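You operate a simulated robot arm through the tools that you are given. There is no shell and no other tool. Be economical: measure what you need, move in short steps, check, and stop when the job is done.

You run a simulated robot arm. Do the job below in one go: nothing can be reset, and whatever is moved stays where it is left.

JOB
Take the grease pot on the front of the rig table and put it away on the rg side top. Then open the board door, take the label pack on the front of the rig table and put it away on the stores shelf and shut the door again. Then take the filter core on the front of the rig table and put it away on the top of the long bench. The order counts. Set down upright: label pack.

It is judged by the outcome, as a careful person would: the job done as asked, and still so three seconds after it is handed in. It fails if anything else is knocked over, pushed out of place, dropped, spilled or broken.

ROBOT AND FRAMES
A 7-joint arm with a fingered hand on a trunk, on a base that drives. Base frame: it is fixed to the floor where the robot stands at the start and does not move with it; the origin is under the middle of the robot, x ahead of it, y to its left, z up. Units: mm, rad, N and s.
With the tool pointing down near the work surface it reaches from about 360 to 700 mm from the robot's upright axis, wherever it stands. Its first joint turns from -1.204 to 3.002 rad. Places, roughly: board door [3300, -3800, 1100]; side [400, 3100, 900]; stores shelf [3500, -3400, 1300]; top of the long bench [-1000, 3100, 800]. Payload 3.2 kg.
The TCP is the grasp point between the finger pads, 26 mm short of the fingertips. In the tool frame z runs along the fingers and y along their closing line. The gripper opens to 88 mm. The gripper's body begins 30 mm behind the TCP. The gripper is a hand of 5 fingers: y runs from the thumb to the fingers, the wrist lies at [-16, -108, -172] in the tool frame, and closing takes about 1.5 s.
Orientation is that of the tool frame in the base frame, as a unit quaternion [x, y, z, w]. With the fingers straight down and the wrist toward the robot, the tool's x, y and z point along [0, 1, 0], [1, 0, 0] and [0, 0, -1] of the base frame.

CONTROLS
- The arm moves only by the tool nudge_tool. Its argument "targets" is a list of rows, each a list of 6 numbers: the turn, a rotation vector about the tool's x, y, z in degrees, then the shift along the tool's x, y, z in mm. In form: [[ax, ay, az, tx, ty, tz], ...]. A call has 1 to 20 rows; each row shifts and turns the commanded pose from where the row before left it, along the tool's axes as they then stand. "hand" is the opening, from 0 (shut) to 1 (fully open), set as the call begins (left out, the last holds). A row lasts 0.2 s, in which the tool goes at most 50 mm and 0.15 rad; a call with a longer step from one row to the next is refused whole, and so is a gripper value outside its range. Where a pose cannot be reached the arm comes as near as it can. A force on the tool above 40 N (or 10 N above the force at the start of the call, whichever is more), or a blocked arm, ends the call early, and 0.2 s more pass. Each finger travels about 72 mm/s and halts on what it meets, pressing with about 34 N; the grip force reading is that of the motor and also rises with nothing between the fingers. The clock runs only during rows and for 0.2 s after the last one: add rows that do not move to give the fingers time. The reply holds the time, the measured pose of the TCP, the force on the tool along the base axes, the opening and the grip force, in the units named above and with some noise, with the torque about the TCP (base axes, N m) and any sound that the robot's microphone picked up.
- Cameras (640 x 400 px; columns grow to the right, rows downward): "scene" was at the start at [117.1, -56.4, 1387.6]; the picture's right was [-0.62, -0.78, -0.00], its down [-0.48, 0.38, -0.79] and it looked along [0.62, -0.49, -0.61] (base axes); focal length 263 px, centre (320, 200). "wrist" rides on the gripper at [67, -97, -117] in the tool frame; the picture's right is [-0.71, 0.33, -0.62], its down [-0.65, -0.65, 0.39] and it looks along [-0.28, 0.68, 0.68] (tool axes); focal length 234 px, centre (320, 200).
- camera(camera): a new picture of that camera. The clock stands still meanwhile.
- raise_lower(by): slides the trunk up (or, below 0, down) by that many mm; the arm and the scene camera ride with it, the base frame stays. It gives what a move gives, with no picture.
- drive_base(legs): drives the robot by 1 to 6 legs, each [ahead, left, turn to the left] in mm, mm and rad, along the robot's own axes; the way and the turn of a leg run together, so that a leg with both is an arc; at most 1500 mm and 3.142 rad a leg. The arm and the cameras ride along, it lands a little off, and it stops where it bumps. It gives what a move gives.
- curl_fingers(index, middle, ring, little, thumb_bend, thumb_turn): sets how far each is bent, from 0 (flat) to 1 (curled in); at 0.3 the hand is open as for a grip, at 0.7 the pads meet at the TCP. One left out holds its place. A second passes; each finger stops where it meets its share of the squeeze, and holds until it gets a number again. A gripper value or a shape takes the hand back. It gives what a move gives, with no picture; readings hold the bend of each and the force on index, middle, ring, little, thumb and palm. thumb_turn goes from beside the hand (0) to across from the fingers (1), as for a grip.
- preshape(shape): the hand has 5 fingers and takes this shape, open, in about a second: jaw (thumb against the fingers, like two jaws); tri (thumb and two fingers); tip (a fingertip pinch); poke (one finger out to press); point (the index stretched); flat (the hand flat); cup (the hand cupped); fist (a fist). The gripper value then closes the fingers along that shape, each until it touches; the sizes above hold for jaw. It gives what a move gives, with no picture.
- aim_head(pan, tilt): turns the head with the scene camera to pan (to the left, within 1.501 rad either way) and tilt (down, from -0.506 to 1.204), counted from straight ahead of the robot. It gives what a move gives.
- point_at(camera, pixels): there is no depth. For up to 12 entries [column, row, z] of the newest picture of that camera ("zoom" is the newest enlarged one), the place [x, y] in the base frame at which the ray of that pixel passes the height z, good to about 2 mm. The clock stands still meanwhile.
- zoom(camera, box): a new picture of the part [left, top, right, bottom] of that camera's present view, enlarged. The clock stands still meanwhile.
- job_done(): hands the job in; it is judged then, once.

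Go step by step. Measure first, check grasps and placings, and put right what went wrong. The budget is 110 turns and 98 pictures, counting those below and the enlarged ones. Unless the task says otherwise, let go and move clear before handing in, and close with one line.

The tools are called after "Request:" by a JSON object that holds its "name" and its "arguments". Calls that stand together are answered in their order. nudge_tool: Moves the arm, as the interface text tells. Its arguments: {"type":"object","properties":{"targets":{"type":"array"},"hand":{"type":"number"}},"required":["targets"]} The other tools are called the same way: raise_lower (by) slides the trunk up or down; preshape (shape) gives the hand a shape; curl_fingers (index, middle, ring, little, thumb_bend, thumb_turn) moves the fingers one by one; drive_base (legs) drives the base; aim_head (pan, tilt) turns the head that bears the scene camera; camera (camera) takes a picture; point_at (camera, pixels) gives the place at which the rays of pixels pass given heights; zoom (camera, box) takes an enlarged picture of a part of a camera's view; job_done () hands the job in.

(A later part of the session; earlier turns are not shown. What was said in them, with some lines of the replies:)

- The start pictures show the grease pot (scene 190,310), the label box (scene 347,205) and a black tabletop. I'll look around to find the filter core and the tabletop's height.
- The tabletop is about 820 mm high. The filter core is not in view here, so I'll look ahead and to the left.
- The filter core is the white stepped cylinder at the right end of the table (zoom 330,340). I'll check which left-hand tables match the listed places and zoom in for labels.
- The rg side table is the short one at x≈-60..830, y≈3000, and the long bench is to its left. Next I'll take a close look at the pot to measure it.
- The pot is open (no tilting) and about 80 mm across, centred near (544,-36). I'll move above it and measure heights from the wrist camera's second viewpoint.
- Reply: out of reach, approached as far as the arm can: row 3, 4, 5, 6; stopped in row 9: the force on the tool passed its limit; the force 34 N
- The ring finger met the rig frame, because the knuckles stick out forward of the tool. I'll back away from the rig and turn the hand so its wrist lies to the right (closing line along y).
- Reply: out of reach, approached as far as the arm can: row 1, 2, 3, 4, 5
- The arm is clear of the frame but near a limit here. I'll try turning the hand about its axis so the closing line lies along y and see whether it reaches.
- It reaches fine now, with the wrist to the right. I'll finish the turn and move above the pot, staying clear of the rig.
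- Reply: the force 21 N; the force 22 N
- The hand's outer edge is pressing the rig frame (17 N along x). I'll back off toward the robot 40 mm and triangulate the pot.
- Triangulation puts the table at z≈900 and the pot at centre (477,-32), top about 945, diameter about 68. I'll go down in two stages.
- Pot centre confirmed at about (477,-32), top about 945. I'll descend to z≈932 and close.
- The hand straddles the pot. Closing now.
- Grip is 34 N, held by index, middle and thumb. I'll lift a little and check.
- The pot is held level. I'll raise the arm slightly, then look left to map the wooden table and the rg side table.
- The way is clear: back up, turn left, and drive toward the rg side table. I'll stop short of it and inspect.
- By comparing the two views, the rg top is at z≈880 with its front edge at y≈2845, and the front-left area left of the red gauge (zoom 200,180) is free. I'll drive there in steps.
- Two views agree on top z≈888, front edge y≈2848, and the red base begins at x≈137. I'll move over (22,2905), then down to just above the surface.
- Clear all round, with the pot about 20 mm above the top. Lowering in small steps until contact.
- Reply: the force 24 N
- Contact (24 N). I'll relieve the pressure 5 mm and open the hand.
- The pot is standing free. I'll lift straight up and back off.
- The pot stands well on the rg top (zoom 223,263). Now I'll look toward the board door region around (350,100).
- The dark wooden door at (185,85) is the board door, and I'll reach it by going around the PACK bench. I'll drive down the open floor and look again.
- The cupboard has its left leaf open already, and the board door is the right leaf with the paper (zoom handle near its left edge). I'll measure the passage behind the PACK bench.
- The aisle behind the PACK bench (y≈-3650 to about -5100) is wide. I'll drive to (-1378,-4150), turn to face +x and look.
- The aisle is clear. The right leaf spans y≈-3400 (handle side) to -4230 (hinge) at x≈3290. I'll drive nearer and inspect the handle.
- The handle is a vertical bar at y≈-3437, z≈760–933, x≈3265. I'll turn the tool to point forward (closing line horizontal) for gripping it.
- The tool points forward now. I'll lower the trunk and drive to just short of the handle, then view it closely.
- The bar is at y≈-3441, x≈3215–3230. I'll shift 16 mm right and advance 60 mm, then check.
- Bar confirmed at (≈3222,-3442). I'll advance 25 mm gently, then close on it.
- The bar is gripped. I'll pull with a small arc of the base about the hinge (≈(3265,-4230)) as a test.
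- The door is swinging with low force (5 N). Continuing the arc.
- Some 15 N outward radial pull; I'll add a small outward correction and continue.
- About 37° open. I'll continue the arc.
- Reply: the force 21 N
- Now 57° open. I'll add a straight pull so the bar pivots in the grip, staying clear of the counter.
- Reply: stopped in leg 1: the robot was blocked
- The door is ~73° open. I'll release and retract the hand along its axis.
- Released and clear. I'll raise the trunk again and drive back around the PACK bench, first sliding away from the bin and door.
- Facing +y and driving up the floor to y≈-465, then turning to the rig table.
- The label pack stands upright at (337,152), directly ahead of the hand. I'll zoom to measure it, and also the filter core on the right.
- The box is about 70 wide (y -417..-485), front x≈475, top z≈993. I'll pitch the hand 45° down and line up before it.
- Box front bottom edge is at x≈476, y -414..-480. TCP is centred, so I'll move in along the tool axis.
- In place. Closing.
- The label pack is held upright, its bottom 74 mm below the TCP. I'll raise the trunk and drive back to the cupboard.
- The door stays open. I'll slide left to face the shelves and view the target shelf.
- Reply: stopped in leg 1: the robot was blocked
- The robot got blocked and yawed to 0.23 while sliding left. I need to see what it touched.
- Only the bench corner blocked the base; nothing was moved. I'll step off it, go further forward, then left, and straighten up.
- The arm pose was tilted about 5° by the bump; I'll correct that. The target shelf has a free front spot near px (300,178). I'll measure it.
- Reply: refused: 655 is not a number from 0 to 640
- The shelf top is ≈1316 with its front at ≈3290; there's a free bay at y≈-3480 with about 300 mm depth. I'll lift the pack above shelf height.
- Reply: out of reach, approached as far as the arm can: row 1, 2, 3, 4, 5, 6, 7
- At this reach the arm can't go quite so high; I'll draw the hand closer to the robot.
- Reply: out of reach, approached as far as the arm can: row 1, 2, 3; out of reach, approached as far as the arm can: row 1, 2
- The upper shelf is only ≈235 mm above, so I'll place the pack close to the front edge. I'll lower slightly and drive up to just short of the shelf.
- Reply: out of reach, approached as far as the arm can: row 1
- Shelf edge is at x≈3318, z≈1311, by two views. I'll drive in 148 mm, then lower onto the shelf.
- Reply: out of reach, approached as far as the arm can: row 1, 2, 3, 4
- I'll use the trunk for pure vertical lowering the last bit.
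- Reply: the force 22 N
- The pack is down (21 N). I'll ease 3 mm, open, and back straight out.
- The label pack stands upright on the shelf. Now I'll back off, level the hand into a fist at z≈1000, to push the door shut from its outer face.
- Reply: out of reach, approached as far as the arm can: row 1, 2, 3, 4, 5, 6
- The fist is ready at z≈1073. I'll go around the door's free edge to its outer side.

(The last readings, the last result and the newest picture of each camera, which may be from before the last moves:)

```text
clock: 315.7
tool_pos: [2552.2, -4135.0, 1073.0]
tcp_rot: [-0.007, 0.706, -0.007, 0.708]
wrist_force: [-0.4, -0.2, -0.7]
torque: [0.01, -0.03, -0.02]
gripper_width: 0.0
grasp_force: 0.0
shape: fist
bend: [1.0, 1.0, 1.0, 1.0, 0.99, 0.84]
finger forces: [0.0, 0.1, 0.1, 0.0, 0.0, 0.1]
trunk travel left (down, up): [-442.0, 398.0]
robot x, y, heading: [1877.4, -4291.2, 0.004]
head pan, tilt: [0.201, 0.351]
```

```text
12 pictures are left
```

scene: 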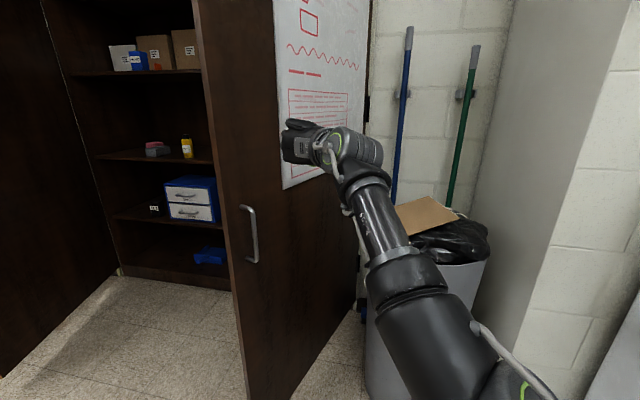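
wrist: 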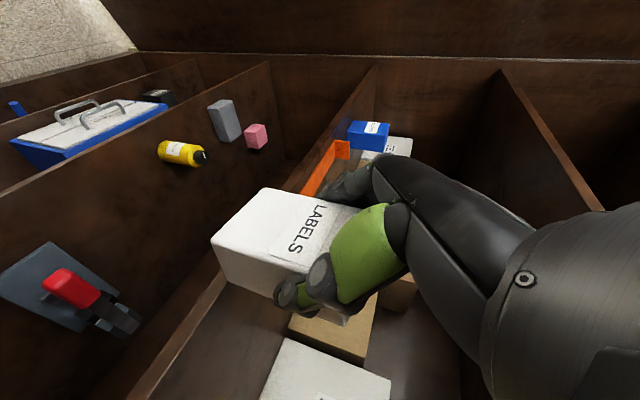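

The fist is outside the door. I'll push it shut with base translations following the arc.

Request:
{"name": "drive_base", "arguments": {"legs": [[55, 112, 0], [138, 252, 0], [225, 178, 0]]}}

Request:
{"name": "camera", "arguments": {"camera": "scene"}}

```text
clock: 320.1
tool_pos: [2960.9, -3584.1, 1073.7]
tcp_rot: [-0.009, 0.706, -0.005, 0.708]
wrist_force: [0.0, 0.4, -0.8]
torque: [0.0, -0.02, 0.03]
gripper_width: 0.0
grasp_force: 0.0
shape: fist
bend: [1.0, 1.0, 1.0, 1.0, 0.99, 0.84]
finger forces: [0.0, 0.0, 0.0, 0.0, 0.1, 0.1]
trunk travel left (down, up): [-442.0, 398.0]
robot x, y, heading: [2288.5, -3744.8, 0.008]
head pan, tilt: [0.201, 0.351]
```

```text
11 pictures are left
```

scene: 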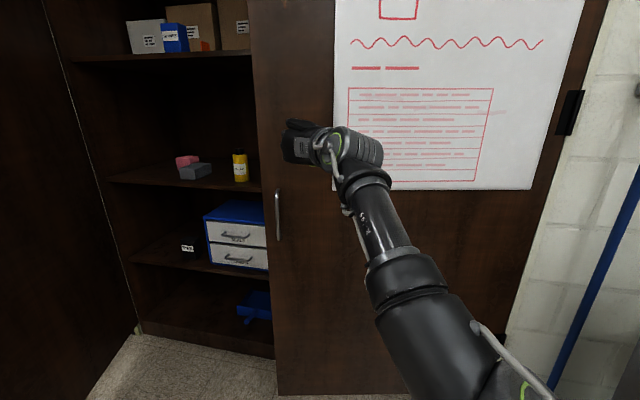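

The door is closing nicely. Continuing to fully shut.

Request:
{"name": "drive_base", "arguments": {"legs": [[204, 67, 0], [72, 9, 0]]}}

Request:
{"name": "drive_base", "arguments": {"legs": [[40, 0, 0]]}}

```text
clock: 322.4
tool_pos: [3239.5, -3499.4, 1073.0]
tcp_rot: [-0.01, 0.706, -0.003, 0.708]
wrist_force: [0.6, -0.4, 0.4]
torque: [0.01, -0.02, 0.0]
gripper_width: 83.6
grasp_force: 0.2
shape: fist
bend: [1.0, 1.0, 1.0, 1.0, 0.99, 0.84]
finger forces: [0.0, 0.0, 0.0, 0.0, 0.0, 0.0]
trunk travel left (down, up): [-442.0, 398.0]
robot x, y, heading: [2567.5, -3665.4, 0.018]
head pan, tilt: [0.201, 0.351]
```

```text
clock: 323.3
tool_pos: [3258.5, -3496.1, 1076.9]
tcp_rot: [-0.016, 0.706, 0.003, 0.708]
wrist_force: [-10.2, -2.5, -1.6]
torque: [-0.05, 0.21, -0.04]
gripper_width: 0.0
grasp_force: 0.0
shape: fist
bend: [1.0, 1.0, 1.0, 1.0, 1.0, 0.82]
finger forces: [0.0, 0.0, 0.0, 0.1, 10.6, 0.0]
trunk travel left (down, up): [-442.0, 398.0]
robot x, y, heading: [2593.2, -3665.7, 0.012]
head pan, tilt: [0.201, 0.351]
stopped in leg 1: the force on the tool passed its limit (the readings are from after the stop); the commanded pose is now the measured one
```

A firm stop, so the door is against its frame. I'll back off and check.

Request:
{"name": "drive_base", "arguments": {"legs": [[-550, 0, 0]]}}

Request:
{"name": "aim_head", "arguments": {"pan": 0.0, "tilt": 0.1}}

Request:
{"name": "camera", "arguments": {"camera": "scene"}}

```text
clock: 326.5
tool_pos: [2719.8, -3505.8, 1076.2]
tcp_rot: [-0.013, 0.706, -0.001, 0.708]
wrist_force: [-0.2, -0.1, -0.2]
torque: [0.03, 0.0, 0.01]
gripper_width: 83.9
grasp_force: 0.0
shape: fist
bend: [1.0, 1.0, 1.0, 1.0, 0.99, 0.84]
finger forces: [0.1, 0.0, 0.0, 0.1, 0.0, 0.0]
trunk travel left (down, up): [-442.0, 398.0]
robot x, y, heading: [2049.0, -3667.7, 0.01]
head pan, tilt: [0.201, 0.351]
```

```text
clock: 327.2
tool_pos: [2721.1, -3506.5, 1075.3]
tcp_rot: [-0.013, 0.706, -0.001, 0.708]
wrist_force: [0.6, -0.5, 0.5]
torque: [0.0, 0.01, 0.01]
gripper_width: 83.5
grasp_force: 0.2
shape: fist
bend: [1.0, 1.0, 1.0, 1.0, 0.99, 0.84]
finger forces: [0.0, 0.1, 0.0, 0.0, 0.0, 0.0]
trunk travel left (down, up): [-442.0, 398.0]
robot x, y, heading: [2047.7, -3671.1, 0.004]
head pan, tilt: [0.0, 0.099]
```

```text
10 pictures are left
```

scene: 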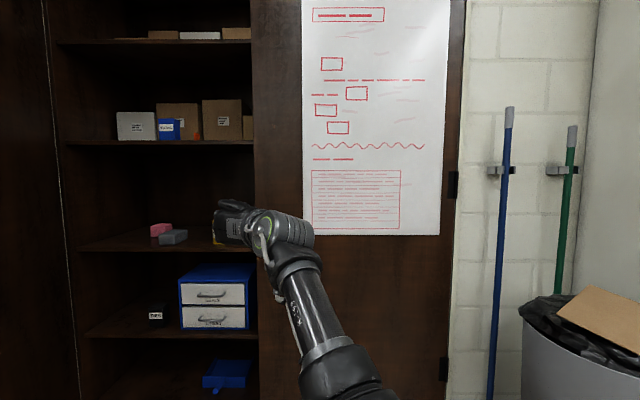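

The board door is shut flush. I'll shift the hand to the robot's right side (needed at the filter core), restore trunk height, and open the hand before driving.

Request:
{"name": "preshape", "arguments": {"shape": "jaw"}}

Request:
{"name": "nudge_tool", "arguments": {"targets": [[0, 0, 0, 0, -36, -3], [0, 0, 0, 0, -36, -3], [0, 0, 0, 0, -36, -3], [0, 0, 0, 0, -36, -3], [0, 0, 0, 0, -36, -3], [0, 0, 0, 0, -36, -3], [0, 0, 0, 0, -36, -3], [0, 0, 0, 0, -36, -3], [0, 0, 0, 0, 0, 0]], "hand": 1}}

Request:
{"name": "raise_lower", "arguments": {"by": 150}}

```text
clock: 328.1
tool_pos: [2720.2, -3505.5, 1074.4]
tcp_rot: [-0.012, 0.706, -0.001, 0.708]
wrist_force: [0.0, -0.3, 0.4]
torque: [0.0, -0.01, -0.02]
gripper_width: 87.9
grasp_force: 0.1
shape: jaw
bend: [0.3, 0.3, 0.3, 0.3, 0.3, 0.97]
finger forces: [0.1, 0.0, 0.1, 0.0, 0.0, 0.0]
trunk travel left (down, up): [-442.0, 398.0]
robot x, y, heading: [2052.4, -3673.8, 0.013]
head pan, tilt: [0.0, 0.099]
```

```text
clock: 330.1
tool_pos: [2742.4, -3784.6, 1107.6]
tcp_rot: [-0.014, 0.706, -0.001, 0.708]
wrist_force: [0.0, -0.2, -0.6]
torque: [-0.05, 0.04, 0.02]
gripper_width: 87.9
grasp_force: 0.1
shape: jaw
bend: [0.3, 0.3, 0.3, 0.3, 0.3, 0.97]
finger forces: [0.0, 0.0, 0.0, 0.0, 0.0, 0.1]
out of reach, approached as far as the arm can: row 1, 2, 3, 4, 5, 6
trunk travel left (down, up): [-442.0, 398.0]
robot x, y, heading: [2050.9, -3671.7, 0.014]
head pan, tilt: [0.0, 0.099]
```

```text
clock: 331.9
tool_pos: [2743.9, -3782.6, 1258.9]
tcp_rot: [-0.012, 0.707, 0.0, 0.707]
wrist_force: [1.1, -0.7, 0.1]
torque: [-0.02, 0.03, 0.04]
gripper_width: 87.9
grasp_force: 0.0
shape: jaw
bend: [0.3, 0.3, 0.3, 0.3, 0.3, 0.97]
finger forces: [0.0, 0.1, 0.1, 0.0, 0.0, 0.0]
trunk travel left (down, up): [-592.0, 248.0]
robot x, y, heading: [2052.1, -3670.2, 0.007]
head pan, tilt: [0.0, 0.099]
```

Request:
{"name": "drive_base", "arguments": {"legs": [[0, -490, 0], [-1500, 0, -0.007], [-1500, 0, 0], [-500, 0, 0]]}}

```text
clock: 351.2
tool_pos: [-717.3, -4251.8, 1258.1]
tcp_rot: [-0.009, 0.707, -0.005, 0.707]
wrist_force: [-0.3, 0.6, 0.0]
torque: [0.01, 0.01, 0.01]
gripper_width: 87.7
grasp_force: 0.1
shape: jaw
bend: [0.3, 0.3, 0.3, 0.3, 0.3, 0.97]
finger forces: [0.0, 0.1, 0.0, 0.0, 0.0, 0.0]
trunk travel left (down, up): [-592.0, 248.0]
robot x, y, heading: [-1408.1, -4128.2, -0.003]
head pan, tilt: [0.0, 0.099]
```

Request:
{"name": "drive_base", "arguments": {"legs": [[-190, -130, 0], [0, 0, 1.571], [1300, 0, 0], [1300, 0, 0], [775, 0, 0], [0, 0, -1.571]]}}

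Request:
{"name": "drive_base", "arguments": {"legs": [[1090, 0, 0]]}}

Request:
{"name": "aim_head", "arguments": {"pan": -0.1, "tilt": 0.6}}

Request:
{"name": "camera", "arguments": {"camera": "scene"}}

```text
clock: 376.5
tool_pos: [-909.3, -996.0, 1257.7]
tcp_rot: [-0.021, 0.706, 0.008, 0.708]
wrist_force: [0.0, 0.3, -0.4]
torque: [-0.03, 0.01, 0.01]
gripper_width: 87.8
grasp_force: 0.1
shape: jaw
bend: [0.3, 0.3, 0.3, 0.3, 0.3, 0.97]
finger forces: [0.1, 0.0, 0.0, 0.1, 0.0, 0.0]
trunk travel left (down, up): [-592.0, 248.0]
robot x, y, heading: [-1605.8, -901.1, 0.035]
head pan, tilt: [0.0, 0.099]
```

```text
clock: 382.1
tool_pos: [186.2, -948.2, 1259.1]
tcp_rot: [-0.025, 0.706, 0.011, 0.707]
wrist_force: [0.5, -0.8, 0.1]
torque: [0.02, 0.01, 0.0]
gripper_width: 87.6
grasp_force: 0.1
shape: jaw
bend: [0.3, 0.3, 0.3, 0.3, 0.3, 0.97]
finger forces: [0.0, 0.0, 0.0, 0.1, 0.0, 0.0]
trunk travel left (down, up): [-592.0, 248.0]
robot x, y, heading: [-512.4, -863.0, 0.042]
head pan, tilt: [0.0, 0.099]
```

```text
clock: 383.0
tool_pos: [186.1, -948.0, 1259.4]
tcp_rot: [-0.024, 0.706, 0.012, 0.708]
wrist_force: [-1.3, -0.6, 0.4]
torque: [0.0, 0.01, 0.03]
gripper_width: 87.9
grasp_force: 0.0
shape: jaw
bend: [0.3, 0.3, 0.3, 0.3, 0.3, 0.97]
finger forces: [0.1, 0.0, 0.1, 0.0, 0.1, 0.1]
trunk travel left (down, up): [-592.0, 248.0]
robot x, y, heading: [-514.6, -858.5, 0.042]
head pan, tilt: [-0.099, 0.6]
```

```text
9 pictures are left
```

scene: 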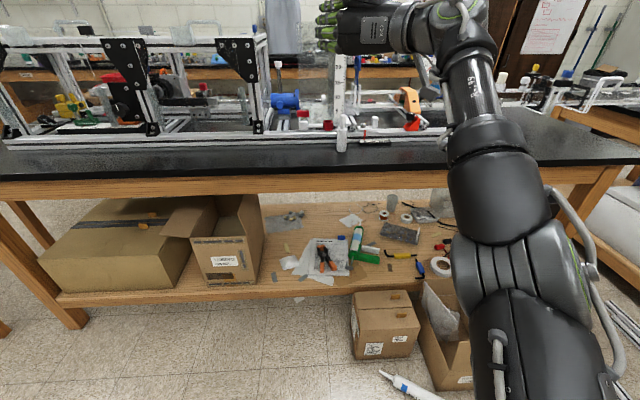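

Request:
{"name": "zoom", "arguments": {"camera": "scene", "box": [300, 95, 390, 165]}}

Request:
{"name": "point_at", "arguments": {"camera": "scene", "pixels": [[341, 151, 900], [341, 147, 900], [352, 355, 0], [381, 372, 0], [440, 398, 0], [341, 184, 900]]}}

```text
5.71 times, centred on (345, 130) of scene
```

zoom: 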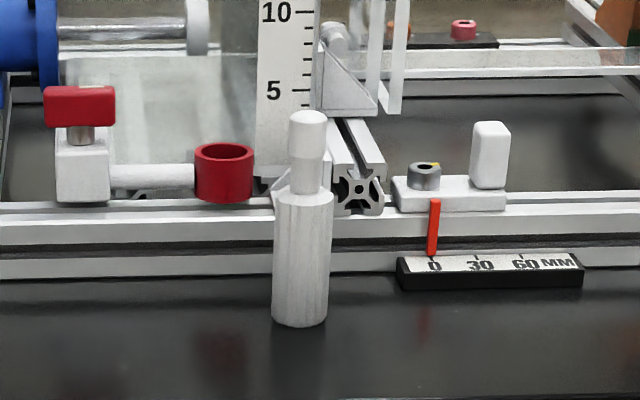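

```text
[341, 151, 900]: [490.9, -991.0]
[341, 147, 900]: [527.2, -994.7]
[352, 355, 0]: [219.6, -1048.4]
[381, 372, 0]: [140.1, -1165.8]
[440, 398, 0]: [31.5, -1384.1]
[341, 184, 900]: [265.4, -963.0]
```

Request:
{"name": "point_at", "arguments": {"camera": "zoom", "pixels": [[300, 327, 900], [272, 315, 900], [329, 315, 900], [300, 205, 1000], [300, 205, 980], [300, 205, 1020], [308, 130, 1040], [308, 130, 1060], [490, 287, 900], [200, 278, 900]]}}

Request:
{"name": "point_at", "arguments": {"camera": "scene", "pixels": [[341, 178, 900], [250, 176, 900]]}}

```text
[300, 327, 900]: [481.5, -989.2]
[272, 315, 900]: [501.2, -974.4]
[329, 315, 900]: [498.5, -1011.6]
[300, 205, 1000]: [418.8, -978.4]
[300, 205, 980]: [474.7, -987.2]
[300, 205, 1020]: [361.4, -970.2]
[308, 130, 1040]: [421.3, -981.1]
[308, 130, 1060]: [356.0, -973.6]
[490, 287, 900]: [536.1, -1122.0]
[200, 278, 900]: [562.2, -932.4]
```

```text
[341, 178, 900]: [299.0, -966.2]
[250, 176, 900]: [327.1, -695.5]
```

The core stands at (500,-993): body Ø38 to z≈978, neck to ≈1020. I'll pitch the hand 30° down, lower the trunk and line up in front of it.

Request:
{"name": "nudge_tool", "arguments": {"targets": [[0, 7.5, 0, 0, 0, 0], [0, 7.5, 0, 0, 0, 0], [0, 7.5, 0, 0, 0, 0], [0, 7.5, 0, 0, 0, 0], [0, 0, 0, 0, 0, 0]], "hand": 1}}

Request:
{"name": "raise_lower", "arguments": {"by": -255}}

Request:
{"name": "drive_base", "arguments": {"legs": [[215, -16, -0.042]]}}

```text
clock: 384.2
tool_pos: [134.2, -958.8, 1202.7]
tcp_rot: [-0.027, 0.866, 0.004, 0.5]
wrist_force: [0.8, 0.7, 0.5]
torque: [-0.01, -0.03, -0.01]
gripper_width: 87.8
grasp_force: 0.2
shape: jaw
bend: [0.3, 0.3, 0.3, 0.3, 0.3, 0.97]
finger forces: [0.1, 0.0, 0.0, 0.0, 0.0, 0.1]
out of reach, approached as far as the arm can: row 1, 2, 3, 4
trunk travel left (down, up): [-592.0, 248.0]
robot x, y, heading: [-512.7, -860.9, 0.043]
head pan, tilt: [-0.099, 0.6]
```

```text
clock: 386.9
tool_pos: [133.6, -958.9, 949.1]
tcp_rot: [-0.027, 0.865, 0.005, 0.501]
wrist_force: [-1.3, 0.2, -0.4]
torque: [0.0, 0.02, -0.02]
gripper_width: 87.9
grasp_force: 0.1
shape: jaw
bend: [0.3, 0.3, 0.3, 0.3, 0.3, 0.97]
finger forces: [0.0, 0.1, 0.1, 0.1, 0.0, 0.1]
trunk travel left (down, up): [-337.0, 503.0]
robot x, y, heading: [-511.8, -861.2, 0.044]
head pan, tilt: [-0.099, 0.6]
```

```text
clock: 388.5
tool_pos: [345.6, -995.6, 947.8]
tcp_rot: [-0.01, 0.866, -0.005, 0.501]
wrist_force: [0.2, 0.8, -0.5]
torque: [0.01, 0.02, 0.03]
gripper_width: 87.6
grasp_force: 0.1
shape: jaw
bend: [0.3, 0.3, 0.3, 0.3, 0.3, 0.97]
finger forces: [0.1, 0.1, 0.0, 0.1, 0.0, 0.0]
trunk travel left (down, up): [-337.0, 503.0]
robot x, y, heading: [-295.3, -871.4, 0.003]
head pan, tilt: [-0.099, 0.6]
```

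Request:
{"name": "raise_lower", "arguments": {"by": 12}}

Request:
{"name": "drive_base", "arguments": {"legs": [[90, 0, 0]]}}

Request:
{"name": "camera", "arguments": {"camera": "scene"}}

Request:
{"name": "camera", "arguments": {"camera": "wrist"}}

```text
clock: 389.1
tool_pos: [345.1, -994.6, 960.1]
tcp_rot: [-0.01, 0.865, -0.005, 0.501]
wrist_force: [-0.1, 0.0, -0.5]
torque: [0.01, -0.04, -0.02]
gripper_width: 87.8
grasp_force: 0.1
shape: jaw
bend: [0.3, 0.3, 0.3, 0.3, 0.3, 0.97]
finger forces: [0.0, 0.0, 0.0, 0.0, 0.1, 0.0]
trunk travel left (down, up): [-349.0, 491.0]
robot x, y, heading: [-296.1, -873.1, 0.003]
head pan, tilt: [-0.099, 0.6]
```

```text
clock: 390.2
tool_pos: [436.8, -996.6, 959.1]
tcp_rot: [-0.009, 0.866, -0.006, 0.501]
wrist_force: [0.7, 0.5, 0.3]
torque: [-0.01, -0.01, 0.02]
gripper_width: 87.8
grasp_force: 0.1
shape: jaw
bend: [0.3, 0.3, 0.3, 0.3, 0.3, 0.97]
finger forces: [0.0, 0.0, 0.0, 0.0, 0.0, 0.1]
trunk travel left (down, up): [-349.0, 491.0]
robot x, y, heading: [-205.2, -868.9, 0.003]
head pan, tilt: [-0.099, 0.6]
```

```text
7 pictures are left
```

scene: 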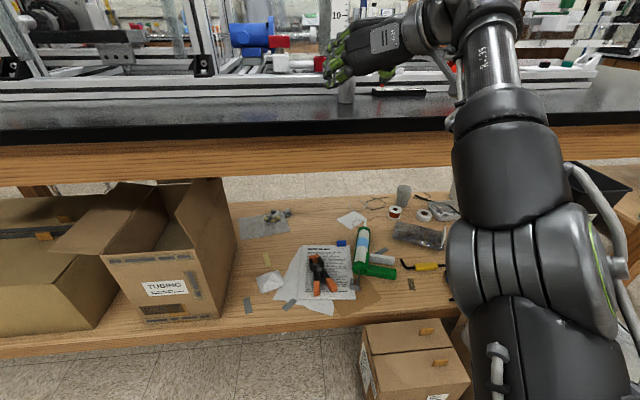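

```text
6 pictures are left
```

wrist: 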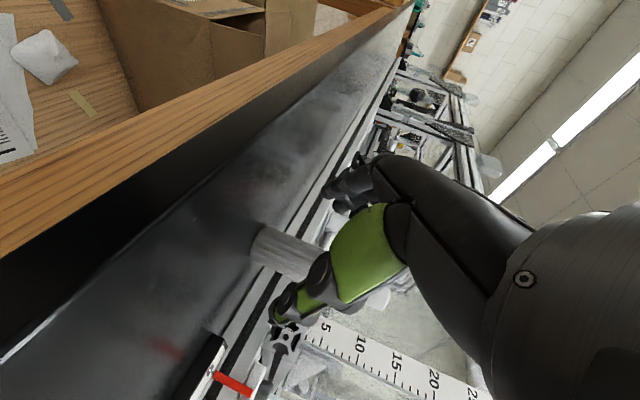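

Request:
{"name": "point_at", "arguments": {"camera": "wrist", "pixels": [[252, 258, 900], [262, 228, 900], [258, 244, 900]]}}

Request:
{"name": "point_at", "arguments": {"camera": "scene", "pixels": [[346, 103, 900]]}}

```text
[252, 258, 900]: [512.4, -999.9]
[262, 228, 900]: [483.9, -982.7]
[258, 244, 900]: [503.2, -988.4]
```

```text
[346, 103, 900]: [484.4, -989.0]
```

The core lies between thumb and fingers. I'll advance 54 mm, shift 5 mm left and close.

Request:
{"name": "nudge_tool", "arguments": {"targets": [[0, 0, 0, -6.5, 5, 11.3], [0, 0, 0, -6.5, 0, 11.3], [0, 0, 0, -6.5, 0, 11.3], [0, 0, 0, -6.5, 0, 11.3], [0, 0, 0, 0, 0, 0]]}}

Request:
{"name": "nudge_tool", "arguments": {"targets": [[0, 0, 0, 0, 0, 0], [0, 0, 0, 0, 0, 0], [0, 0, 0, 0, 0, 0], [0, 0, 0, 0, 0, 0], [0, 0, 0, 0, 0, 0], [0, 0, 0, 0, 0, 0], [0, 0, 0, 0, 0, 0], [0, 0, 0, 0, 0, 0]], "hand": 0}}

```text
clock: 391.4
tool_pos: [458.8, -992.5, 929.8]
tcp_rot: [-0.009, 0.866, -0.005, 0.501]
wrist_force: [-0.2, -0.6, -0.5]
torque: [0.01, 0.01, 0.01]
gripper_width: 88.0
grasp_force: 0.0
shape: jaw
bend: [0.3, 0.3, 0.3, 0.3, 0.3, 0.97]
finger forces: [0.0, 0.0, 0.0, 0.0, 0.0, 0.0]
out of reach, approached as far as the arm can: row 1, 2, 3, 4
trunk travel left (down, up): [-349.0, 491.0]
robot x, y, heading: [-206.9, -870.3, 0.005]
head pan, tilt: [-0.099, 0.6]
```

```text
clock: 393.2
tool_pos: [459.3, -992.7, 929.1]
tcp_rot: [-0.009, 0.866, -0.005, 0.5]
wrist_force: [0.0, -0.2, 0.2]
torque: [-0.02, 0.03, -0.01]
gripper_width: 0.1
grasp_force: 33.8
shape: jaw
bend: [0.7, 0.7, 0.3, 0.7, 0.84, 1.0]
finger forces: [0.0, 0.0, 0.0, 0.0, 0.0, 0.0]
trunk travel left (down, up): [-349.0, 491.0]
robot x, y, heading: [-206.1, -873.1, -0.0]
head pan, tilt: [-0.099, 0.6]
```

The arm hit its reach limit and closed short on air. I'll reopen, lift by trunk, and check the core before driving forward.

Request:
{"name": "nudge_tool", "arguments": {"targets": [[0, 0, 0, 0, 0, 0], [0, 0, 0, 0, 0, 0], [0, 0, 0, 0, 0, 0], [0, 0, 0, 0, 0, 0], [0, 0, 0, 0, 0, 0], [0, 0, 0, 0, 0, 0], [0, 0, 0, 0, 0, 0]], "hand": 1}}

Request:
{"name": "raise_lower", "arguments": {"by": 30}}

Request:
{"name": "camera", "arguments": {"camera": "wrist"}}

Request:
{"name": "point_at", "arguments": {"camera": "wrist", "pixels": [[320, 200, 900]]}}

```text
clock: 394.8
tool_pos: [459.2, -992.0, 930.5]
tcp_rot: [-0.01, 0.865, -0.005, 0.501]
wrist_force: [0.4, 0.3, 0.1]
torque: [0.02, 0.01, 0.02]
gripper_width: 87.8
grasp_force: 0.1
shape: jaw
bend: [0.3, 0.3, 0.3, 0.3, 0.3, 0.97]
finger forces: [0.0, 0.0, 0.0, 0.1, 0.1, 0.0]
trunk travel left (down, up): [-349.0, 491.0]
robot x, y, heading: [-205.8, -868.5, 0.001]
head pan, tilt: [-0.099, 0.6]
```

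```text
clock: 395.6
tool_pos: [460.3, -992.7, 960.4]
tcp_rot: [-0.009, 0.866, -0.006, 0.5]
wrist_force: [-0.9, 0.0, -0.2]
torque: [-0.03, 0.01, 0.0]
gripper_width: 88.1
grasp_force: 0.1
shape: jaw
bend: [0.3, 0.3, 0.3, 0.3, 0.3, 0.97]
finger forces: [0.1, 0.1, 0.0, 0.0, 0.0, 0.1]
trunk travel left (down, up): [-379.0, 461.0]
robot x, y, heading: [-206.2, -871.1, 0.006]
head pan, tilt: [-0.099, 0.6]
```

```text
5 pictures are left
```

wrist: 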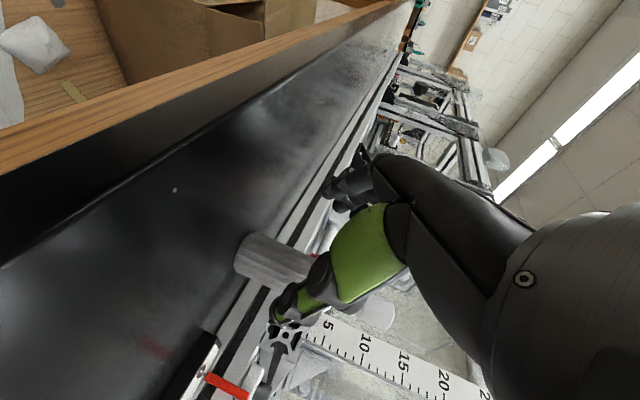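

```text
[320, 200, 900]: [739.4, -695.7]
```

Request:
{"name": "point_at", "arguments": {"camera": "wrist", "pixels": [[248, 236, 900], [236, 271, 900], [241, 253, 900]]}}

```text
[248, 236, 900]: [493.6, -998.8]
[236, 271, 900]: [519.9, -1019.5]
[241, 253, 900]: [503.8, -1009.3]
```

The core was nudged a little to about (509,-1009) but still stands. I'll drive to centre on it and close.

Request:
{"name": "drive_base", "arguments": {"legs": [[0, -16, 0], [40, 0, 0]]}}

Request:
{"name": "nudge_tool", "arguments": {"targets": [[0, 0, 0, 0, 0, 0], [0, 0, 0, 0, 0, 0], [0, 0, 0, 0, 0, 0], [0, 0, 0, 0, 0, 0], [0, 0, 0, 0, 0, 0], [0, 0, 0, 0, 0, 0], [0, 0, 0, 0, 0, 0], [0, 0, 0, 0, 0, 0]], "hand": 0}}

```text
clock: 396.8
tool_pos: [500.0, -1008.8, 959.8]
tcp_rot: [-0.009, 0.866, -0.005, 0.501]
wrist_force: [0.5, 0.0, -0.8]
torque: [-0.02, 0.0, 0.01]
gripper_width: 87.9
grasp_force: 0.0
shape: jaw
bend: [0.3, 0.3, 0.3, 0.3, 0.3, 0.97]
finger forces: [0.1, 0.1, 0.1, 0.0, 0.0, 0.0]
trunk travel left (down, up): [-379.0, 461.0]
robot x, y, heading: [-166.4, -887.0, 0.003]
head pan, tilt: [-0.099, 0.6]
```

```text
clock: 398.6
tool_pos: [498.9, -1008.9, 960.7]
tcp_rot: [-0.01, 0.866, -0.005, 0.5]
wrist_force: [0.5, -0.5, -0.6]
torque: [-0.03, 0.01, 0.01]
gripper_width: 24.3
grasp_force: 34.1
shape: jaw
bend: [0.57, 0.62, 0.72, 0.66, 0.44, 1.0]
finger forces: [19.6, 6.7, 0.0, 1.8, 27.8, 0.0]
trunk travel left (down, up): [-379.0, 461.0]
robot x, y, heading: [-165.2, -886.6, -0.001]
head pan, tilt: [-0.099, 0.6]
```

Gripped (34 N, 24 mm). Lifting by trunk, then checking with one picture.

Request:
{"name": "raise_lower", "arguments": {"by": 150}}

Request:
{"name": "zoom", "arguments": {"camera": "wrist", "box": [160, 140, 400, 340]}}

```text
clock: 400.4
tool_pos: [499.2, -1008.8, 1109.6]
tcp_rot: [-0.009, 0.866, -0.006, 0.501]
wrist_force: [-1.1, -0.4, -0.5]
torque: [0.0, -0.02, 0.05]
gripper_width: 24.3
grasp_force: 33.8
shape: jaw
bend: [0.57, 0.62, 0.72, 0.66, 0.44, 1.0]
finger forces: [19.7, 6.6, 0.0, 1.7, 27.8, 0.0]
trunk travel left (down, up): [-529.0, 311.0]
robot x, y, heading: [-164.3, -888.1, 0.001]
head pan, tilt: [-0.099, 0.6]
```

```text
2.00 times, centred on (280, 240) of wrist
```

zoom: 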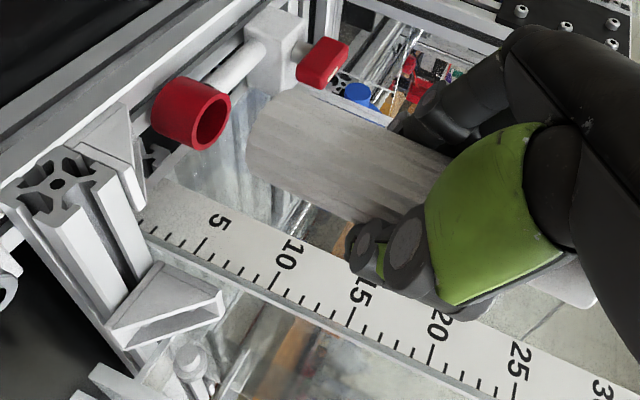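

The core is held upright. I'll back out and drive to the long bench, stopping short to choose a spot.

Request:
{"name": "raise_lower", "arguments": {"by": 120}}

Request:
{"name": "drive_base", "arguments": {"legs": [[-450, 0, 0], [0, 0, 1.571], [1300, 0, 0], [1300, 0, 0], [200, 0, 0]]}}

Request:
{"name": "aim_head", "arguments": {"pan": 0.0, "tilt": 0.55}}

Request:
{"name": "camera", "arguments": {"camera": "scene"}}

```text
clock: 401.9
tool_pos: [499.3, -1008.2, 1229.7]
tcp_rot: [-0.009, 0.865, -0.005, 0.501]
wrist_force: [0.0, -0.2, -0.6]
torque: [0.0, 0.02, -0.03]
gripper_width: 24.2
grasp_force: 33.6
shape: jaw
bend: [0.57, 0.62, 0.72, 0.66, 0.44, 1.0]
finger forces: [19.5, 6.6, 0.1, 1.7, 27.8, 0.0]
trunk travel left (down, up): [-649.0, 191.0]
robot x, y, heading: [-164.5, -886.3, 0.002]
head pan, tilt: [-0.099, 0.6]
```

```text
clock: 421.8
tool_pos: [-537.2, 2561.4, 1230.1]
tcp_rot: [0.623, -0.601, -0.352, -0.356]
wrist_force: [-0.2, -0.8, -0.1]
torque: [0.03, 0.02, -0.02]
gripper_width: 24.3
grasp_force: 34.2
shape: jaw
bend: [0.57, 0.62, 0.72, 0.66, 0.44, 1.0]
finger forces: [19.7, 6.4, 0.1, 1.7, 27.6, 0.1]
trunk travel left (down, up): [-649.0, 191.0]
robot x, y, heading: [-650.5, 1890.5, 1.588]
head pan, tilt: [-0.099, 0.6]
```

```text
clock: 422.5
tool_pos: [-538.0, 2558.8, 1230.7]
tcp_rot: [0.622, -0.601, -0.353, -0.356]
wrist_force: [-0.3, 0.1, 0.1]
torque: [0.03, -0.02, 0.0]
gripper_width: 24.2
grasp_force: 34.3
shape: jaw
bend: [0.57, 0.62, 0.72, 0.66, 0.44, 1.0]
finger forces: [19.6, 6.5, 0.0, 1.7, 27.6, 0.0]
trunk travel left (down, up): [-649.0, 191.0]
robot x, y, heading: [-649.9, 1893.3, 1.585]
head pan, tilt: [0.0, 0.55]
```

```text
3 pictures are left
```

scene: 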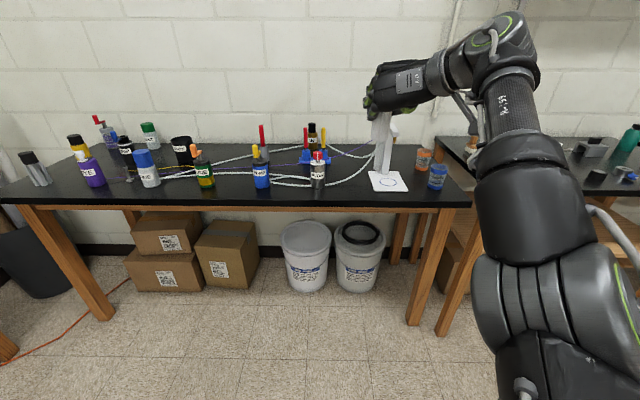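

Request:
{"name": "point_at", "arguments": {"camera": "scene", "pixels": [[340, 205, 840], [340, 205, 800], [340, 205, 870], [318, 188, 840], [371, 191, 840], [262, 188, 840], [345, 186, 840], [205, 187, 840], [432, 188, 840], [470, 204, 840], [410, 191, 840]]}}

```text
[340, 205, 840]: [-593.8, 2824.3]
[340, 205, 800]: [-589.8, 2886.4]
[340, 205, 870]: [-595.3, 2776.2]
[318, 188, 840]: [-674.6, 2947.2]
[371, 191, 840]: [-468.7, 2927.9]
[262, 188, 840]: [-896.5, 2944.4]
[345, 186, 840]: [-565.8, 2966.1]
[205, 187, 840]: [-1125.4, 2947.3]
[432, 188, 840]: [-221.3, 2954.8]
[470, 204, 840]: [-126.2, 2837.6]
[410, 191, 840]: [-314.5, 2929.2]
```

The bench top is ≈832 with its front at ≈2845; a clear spot is (-585,2892), between the bottle at (318,188) and the sheet at (371,191). Driving there, then lowering by trunk.

Request:
{"name": "drive_base", "arguments": {"legs": [[324, 52, -0.014]]}}

Request:
{"name": "raise_lower", "arguments": {"by": -310}}

Request:
{"name": "camera", "arguments": {"camera": "scene"}}

```text
clock: 424.6
tool_pos: [-583.5, 2885.1, 1229.9]
tcp_rot: [0.618, -0.605, -0.351, -0.359]
wrist_force: [0.3, -0.1, -0.2]
torque: [0.0, -0.02, -0.03]
gripper_width: 24.2
grasp_force: 34.1
shape: jaw
bend: [0.57, 0.62, 0.72, 0.66, 0.44, 1.0]
finger forces: [19.6, 6.4, 0.1, 1.6, 27.6, 0.0]
trunk travel left (down, up): [-649.0, 191.0]
robot x, y, heading: [-701.9, 2220.8, 1.574]
head pan, tilt: [0.0, 0.55]
```

```text
clock: 427.7
tool_pos: [-583.3, 2884.8, 920.9]
tcp_rot: [0.619, -0.605, -0.349, -0.358]
wrist_force: [0.0, 0.5, -1.3]
torque: [0.05, 0.0, -0.01]
gripper_width: 24.2
grasp_force: 33.8
shape: jaw
bend: [0.57, 0.62, 0.72, 0.66, 0.44, 1.0]
finger forces: [19.6, 6.4, 0.0, 1.7, 27.5, 0.0]
trunk travel left (down, up): [-339.0, 501.0]
robot x, y, heading: [-704.5, 2219.1, 1.572]
head pan, tilt: [0.0, 0.55]
```

```text
2 pictures are left
```

scene: 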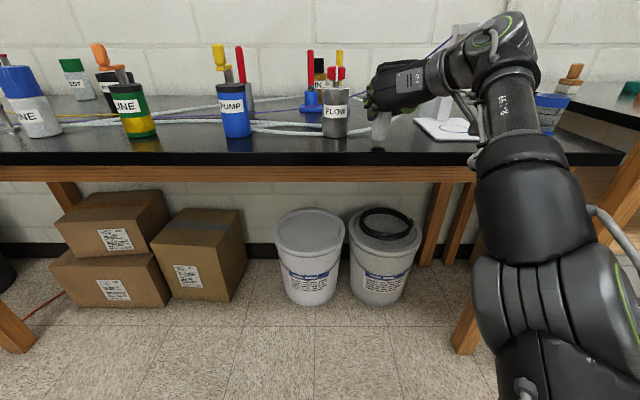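

Request:
{"name": "point_at", "arguments": {"camera": "scene", "pixels": [[336, 139, 832], [350, 133, 832], [322, 133, 832], [380, 140, 860], [415, 120, 832], [440, 139, 832], [380, 153, 832], [380, 153, 860]]}}

```text
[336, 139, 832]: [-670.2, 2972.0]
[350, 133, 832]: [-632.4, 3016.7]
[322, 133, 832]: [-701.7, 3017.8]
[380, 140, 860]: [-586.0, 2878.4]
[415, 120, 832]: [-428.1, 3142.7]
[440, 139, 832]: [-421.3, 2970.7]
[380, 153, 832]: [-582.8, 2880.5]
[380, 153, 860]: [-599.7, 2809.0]
```

Request:
{"name": "raise_lower", "arguments": {"by": -8}}

Request:
{"name": "drive_base", "arguments": {"legs": [[22, -6, 0]]}}

Request:
{"name": "raise_lower", "arguments": {"by": -5}}

```text
clock: 428.3
tool_pos: [-583.6, 2885.8, 912.7]
tcp_rot: [0.619, -0.606, -0.349, -0.358]
wrist_force: [-0.4, 0.3, -1.1]
torque: [-0.01, 0.04, -0.04]
gripper_width: 24.0
grasp_force: 33.9
shape: jaw
bend: [0.57, 0.62, 0.72, 0.66, 0.44, 1.0]
finger forces: [19.6, 6.5, 0.1, 1.7, 27.6, 0.0]
trunk travel left (down, up): [-331.0, 509.0]
robot x, y, heading: [-704.8, 2223.3, 1.568]
head pan, tilt: [0.0, 0.55]
```

```text
clock: 429.1
tool_pos: [-578.0, 2907.2, 911.4]
tcp_rot: [0.619, -0.605, -0.35, -0.358]
wrist_force: [-0.7, -0.1, -0.5]
torque: [0.02, 0.01, -0.03]
gripper_width: 24.3
grasp_force: 34.0
shape: jaw
bend: [0.57, 0.62, 0.72, 0.66, 0.44, 1.0]
finger forces: [19.7, 6.5, 0.1, 1.9, 27.7, 0.0]
trunk travel left (down, up): [-331.0, 509.0]
robot x, y, heading: [-698.9, 2241.9, 1.57]
head pan, tilt: [0.0, 0.55]
```

```text
clock: 429.6
tool_pos: [-578.6, 2905.4, 908.9]
tcp_rot: [0.619, -0.604, -0.351, -0.359]
wrist_force: [-0.8, 1.1, 6.4]
torque: [0.02, -0.07, -0.01]
gripper_width: 24.1
grasp_force: 33.6
shape: jaw
bend: [0.57, 0.62, 0.72, 0.66, 0.44, 1.0]
finger forces: [19.1, 7.1, 0.0, 3.6, 29.0, 0.0]
trunk travel left (down, up): [-326.0, 514.0]
robot x, y, heading: [-699.8, 2241.0, 1.571]
head pan, tilt: [0.0, 0.55]
```

Contact at bench z≈848; the core is ~55 mm inside the edge. I'll open only partly (the bottle is near on the finger side) and back straight out.

Request:
{"name": "nudge_tool", "arguments": {"targets": [[0, 0, 0, 0, 0, 0], [0, 0, 0, 0, 0, 0], [0, 0, 0, 0, 0, 0], [0, 0, 0, 0, 0, 0], [0, 0, 0, 0, 0, 0]], "hand": 0.62}}

Request:
{"name": "zoom", "arguments": {"camera": "scene", "box": [280, 60, 480, 180]}}

```text
clock: 430.8
tool_pos: [-579.0, 2906.3, 906.6]
tcp_rot: [0.619, -0.605, -0.35, -0.358]
wrist_force: [0.2, 0.3, 0.3]
torque: [-0.02, 0.0, 0.01]
gripper_width: 54.2
grasp_force: 0.1
shape: jaw
bend: [0.45, 0.38, 0.72, 0.44, 0.08, 0.99]
finger forces: [0.0, 0.1, 0.0, 0.1, 0.0, 0.1]
trunk travel left (down, up): [-326.0, 514.0]
robot x, y, heading: [-698.8, 2243.2, 1.573]
head pan, tilt: [0.0, 0.55]
```

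```text
3.20 times, centred on (380, 120) of scene
```

zoom: 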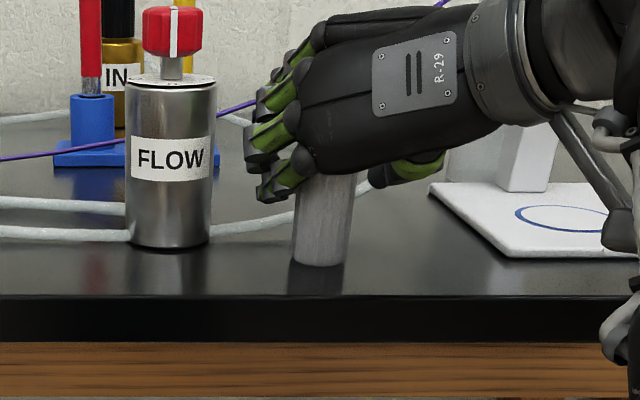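

The core stands. The ring finger is still curled, so I'll straighten it individually before retreating.

Request:
{"name": "curl_fingers", "arguments": {"index": 0.4, "middle": 0.36, "ring": 0.36, "little": 0.36}}

Request:
{"name": "drive_base", "arguments": {"legs": [[-60, 0, 0], [-300, 0, 0]]}}

Request:
{"name": "zoom", "arguments": {"camera": "scene", "box": [200, 90, 520, 260]}}

```text
clock: 431.8
tool_pos: [-578.7, 2905.9, 908.2]
tcp_rot: [0.618, -0.605, -0.35, -0.359]
wrist_force: [-0.1, 0.1, 0.1]
torque: [0.01, 0.01, -0.01]
gripper_width: 60.9
grasp_force: 0.0
shape: fingers
bend: [0.4, 0.36, 0.36, 0.36, 0.08, 0.99]
finger forces: [0.1, 0.0, 0.0, 0.0, 0.1, 0.0]
trunk travel left (down, up): [-326.0, 514.0]
robot x, y, heading: [-699.5, 2237.5, 1.575]
head pan, tilt: [0.0, 0.55]
```

```text
clock: 434.5
tool_pos: [-579.8, 2544.2, 906.5]
tcp_rot: [0.619, -0.604, -0.351, -0.358]
wrist_force: [-0.4, 0.7, 0.8]
torque: [0.01, 0.01, 0.01]
gripper_width: 60.3
grasp_force: 0.1
shape: fingers
bend: [0.4, 0.36, 0.36, 0.36, 0.08, 0.99]
finger forces: [0.0, 0.0, 0.0, 0.0, 0.0, 0.1]
trunk travel left (down, up): [-326.0, 514.0]
robot x, y, heading: [-695.6, 1877.4, 1.575]
head pan, tilt: [0.0, 0.55]
```

```text
2.00 times, centred on (360, 175) of scene
```

zoom: 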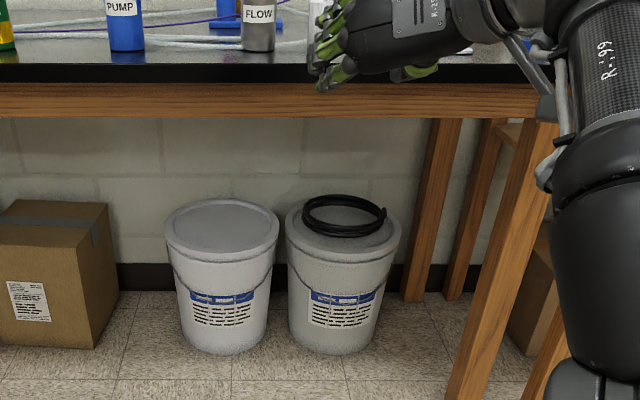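

The last picture shows white just behind the fingers (zoom 320,12), where the core was set down. No forces or sounds came during the retreat, the hand is clear and I have no pictures left, so I'm handing in.

Request:
{"name": "job_done", "arguments": {}}

```text
The job is handed in.
```

I handed the job in: the grease pot is on the rg side top, the label pack stands upright on the stores shelf with the board door shut, and the filter core is on the long bench top. The last picture showed the core only partly, behind the hand.
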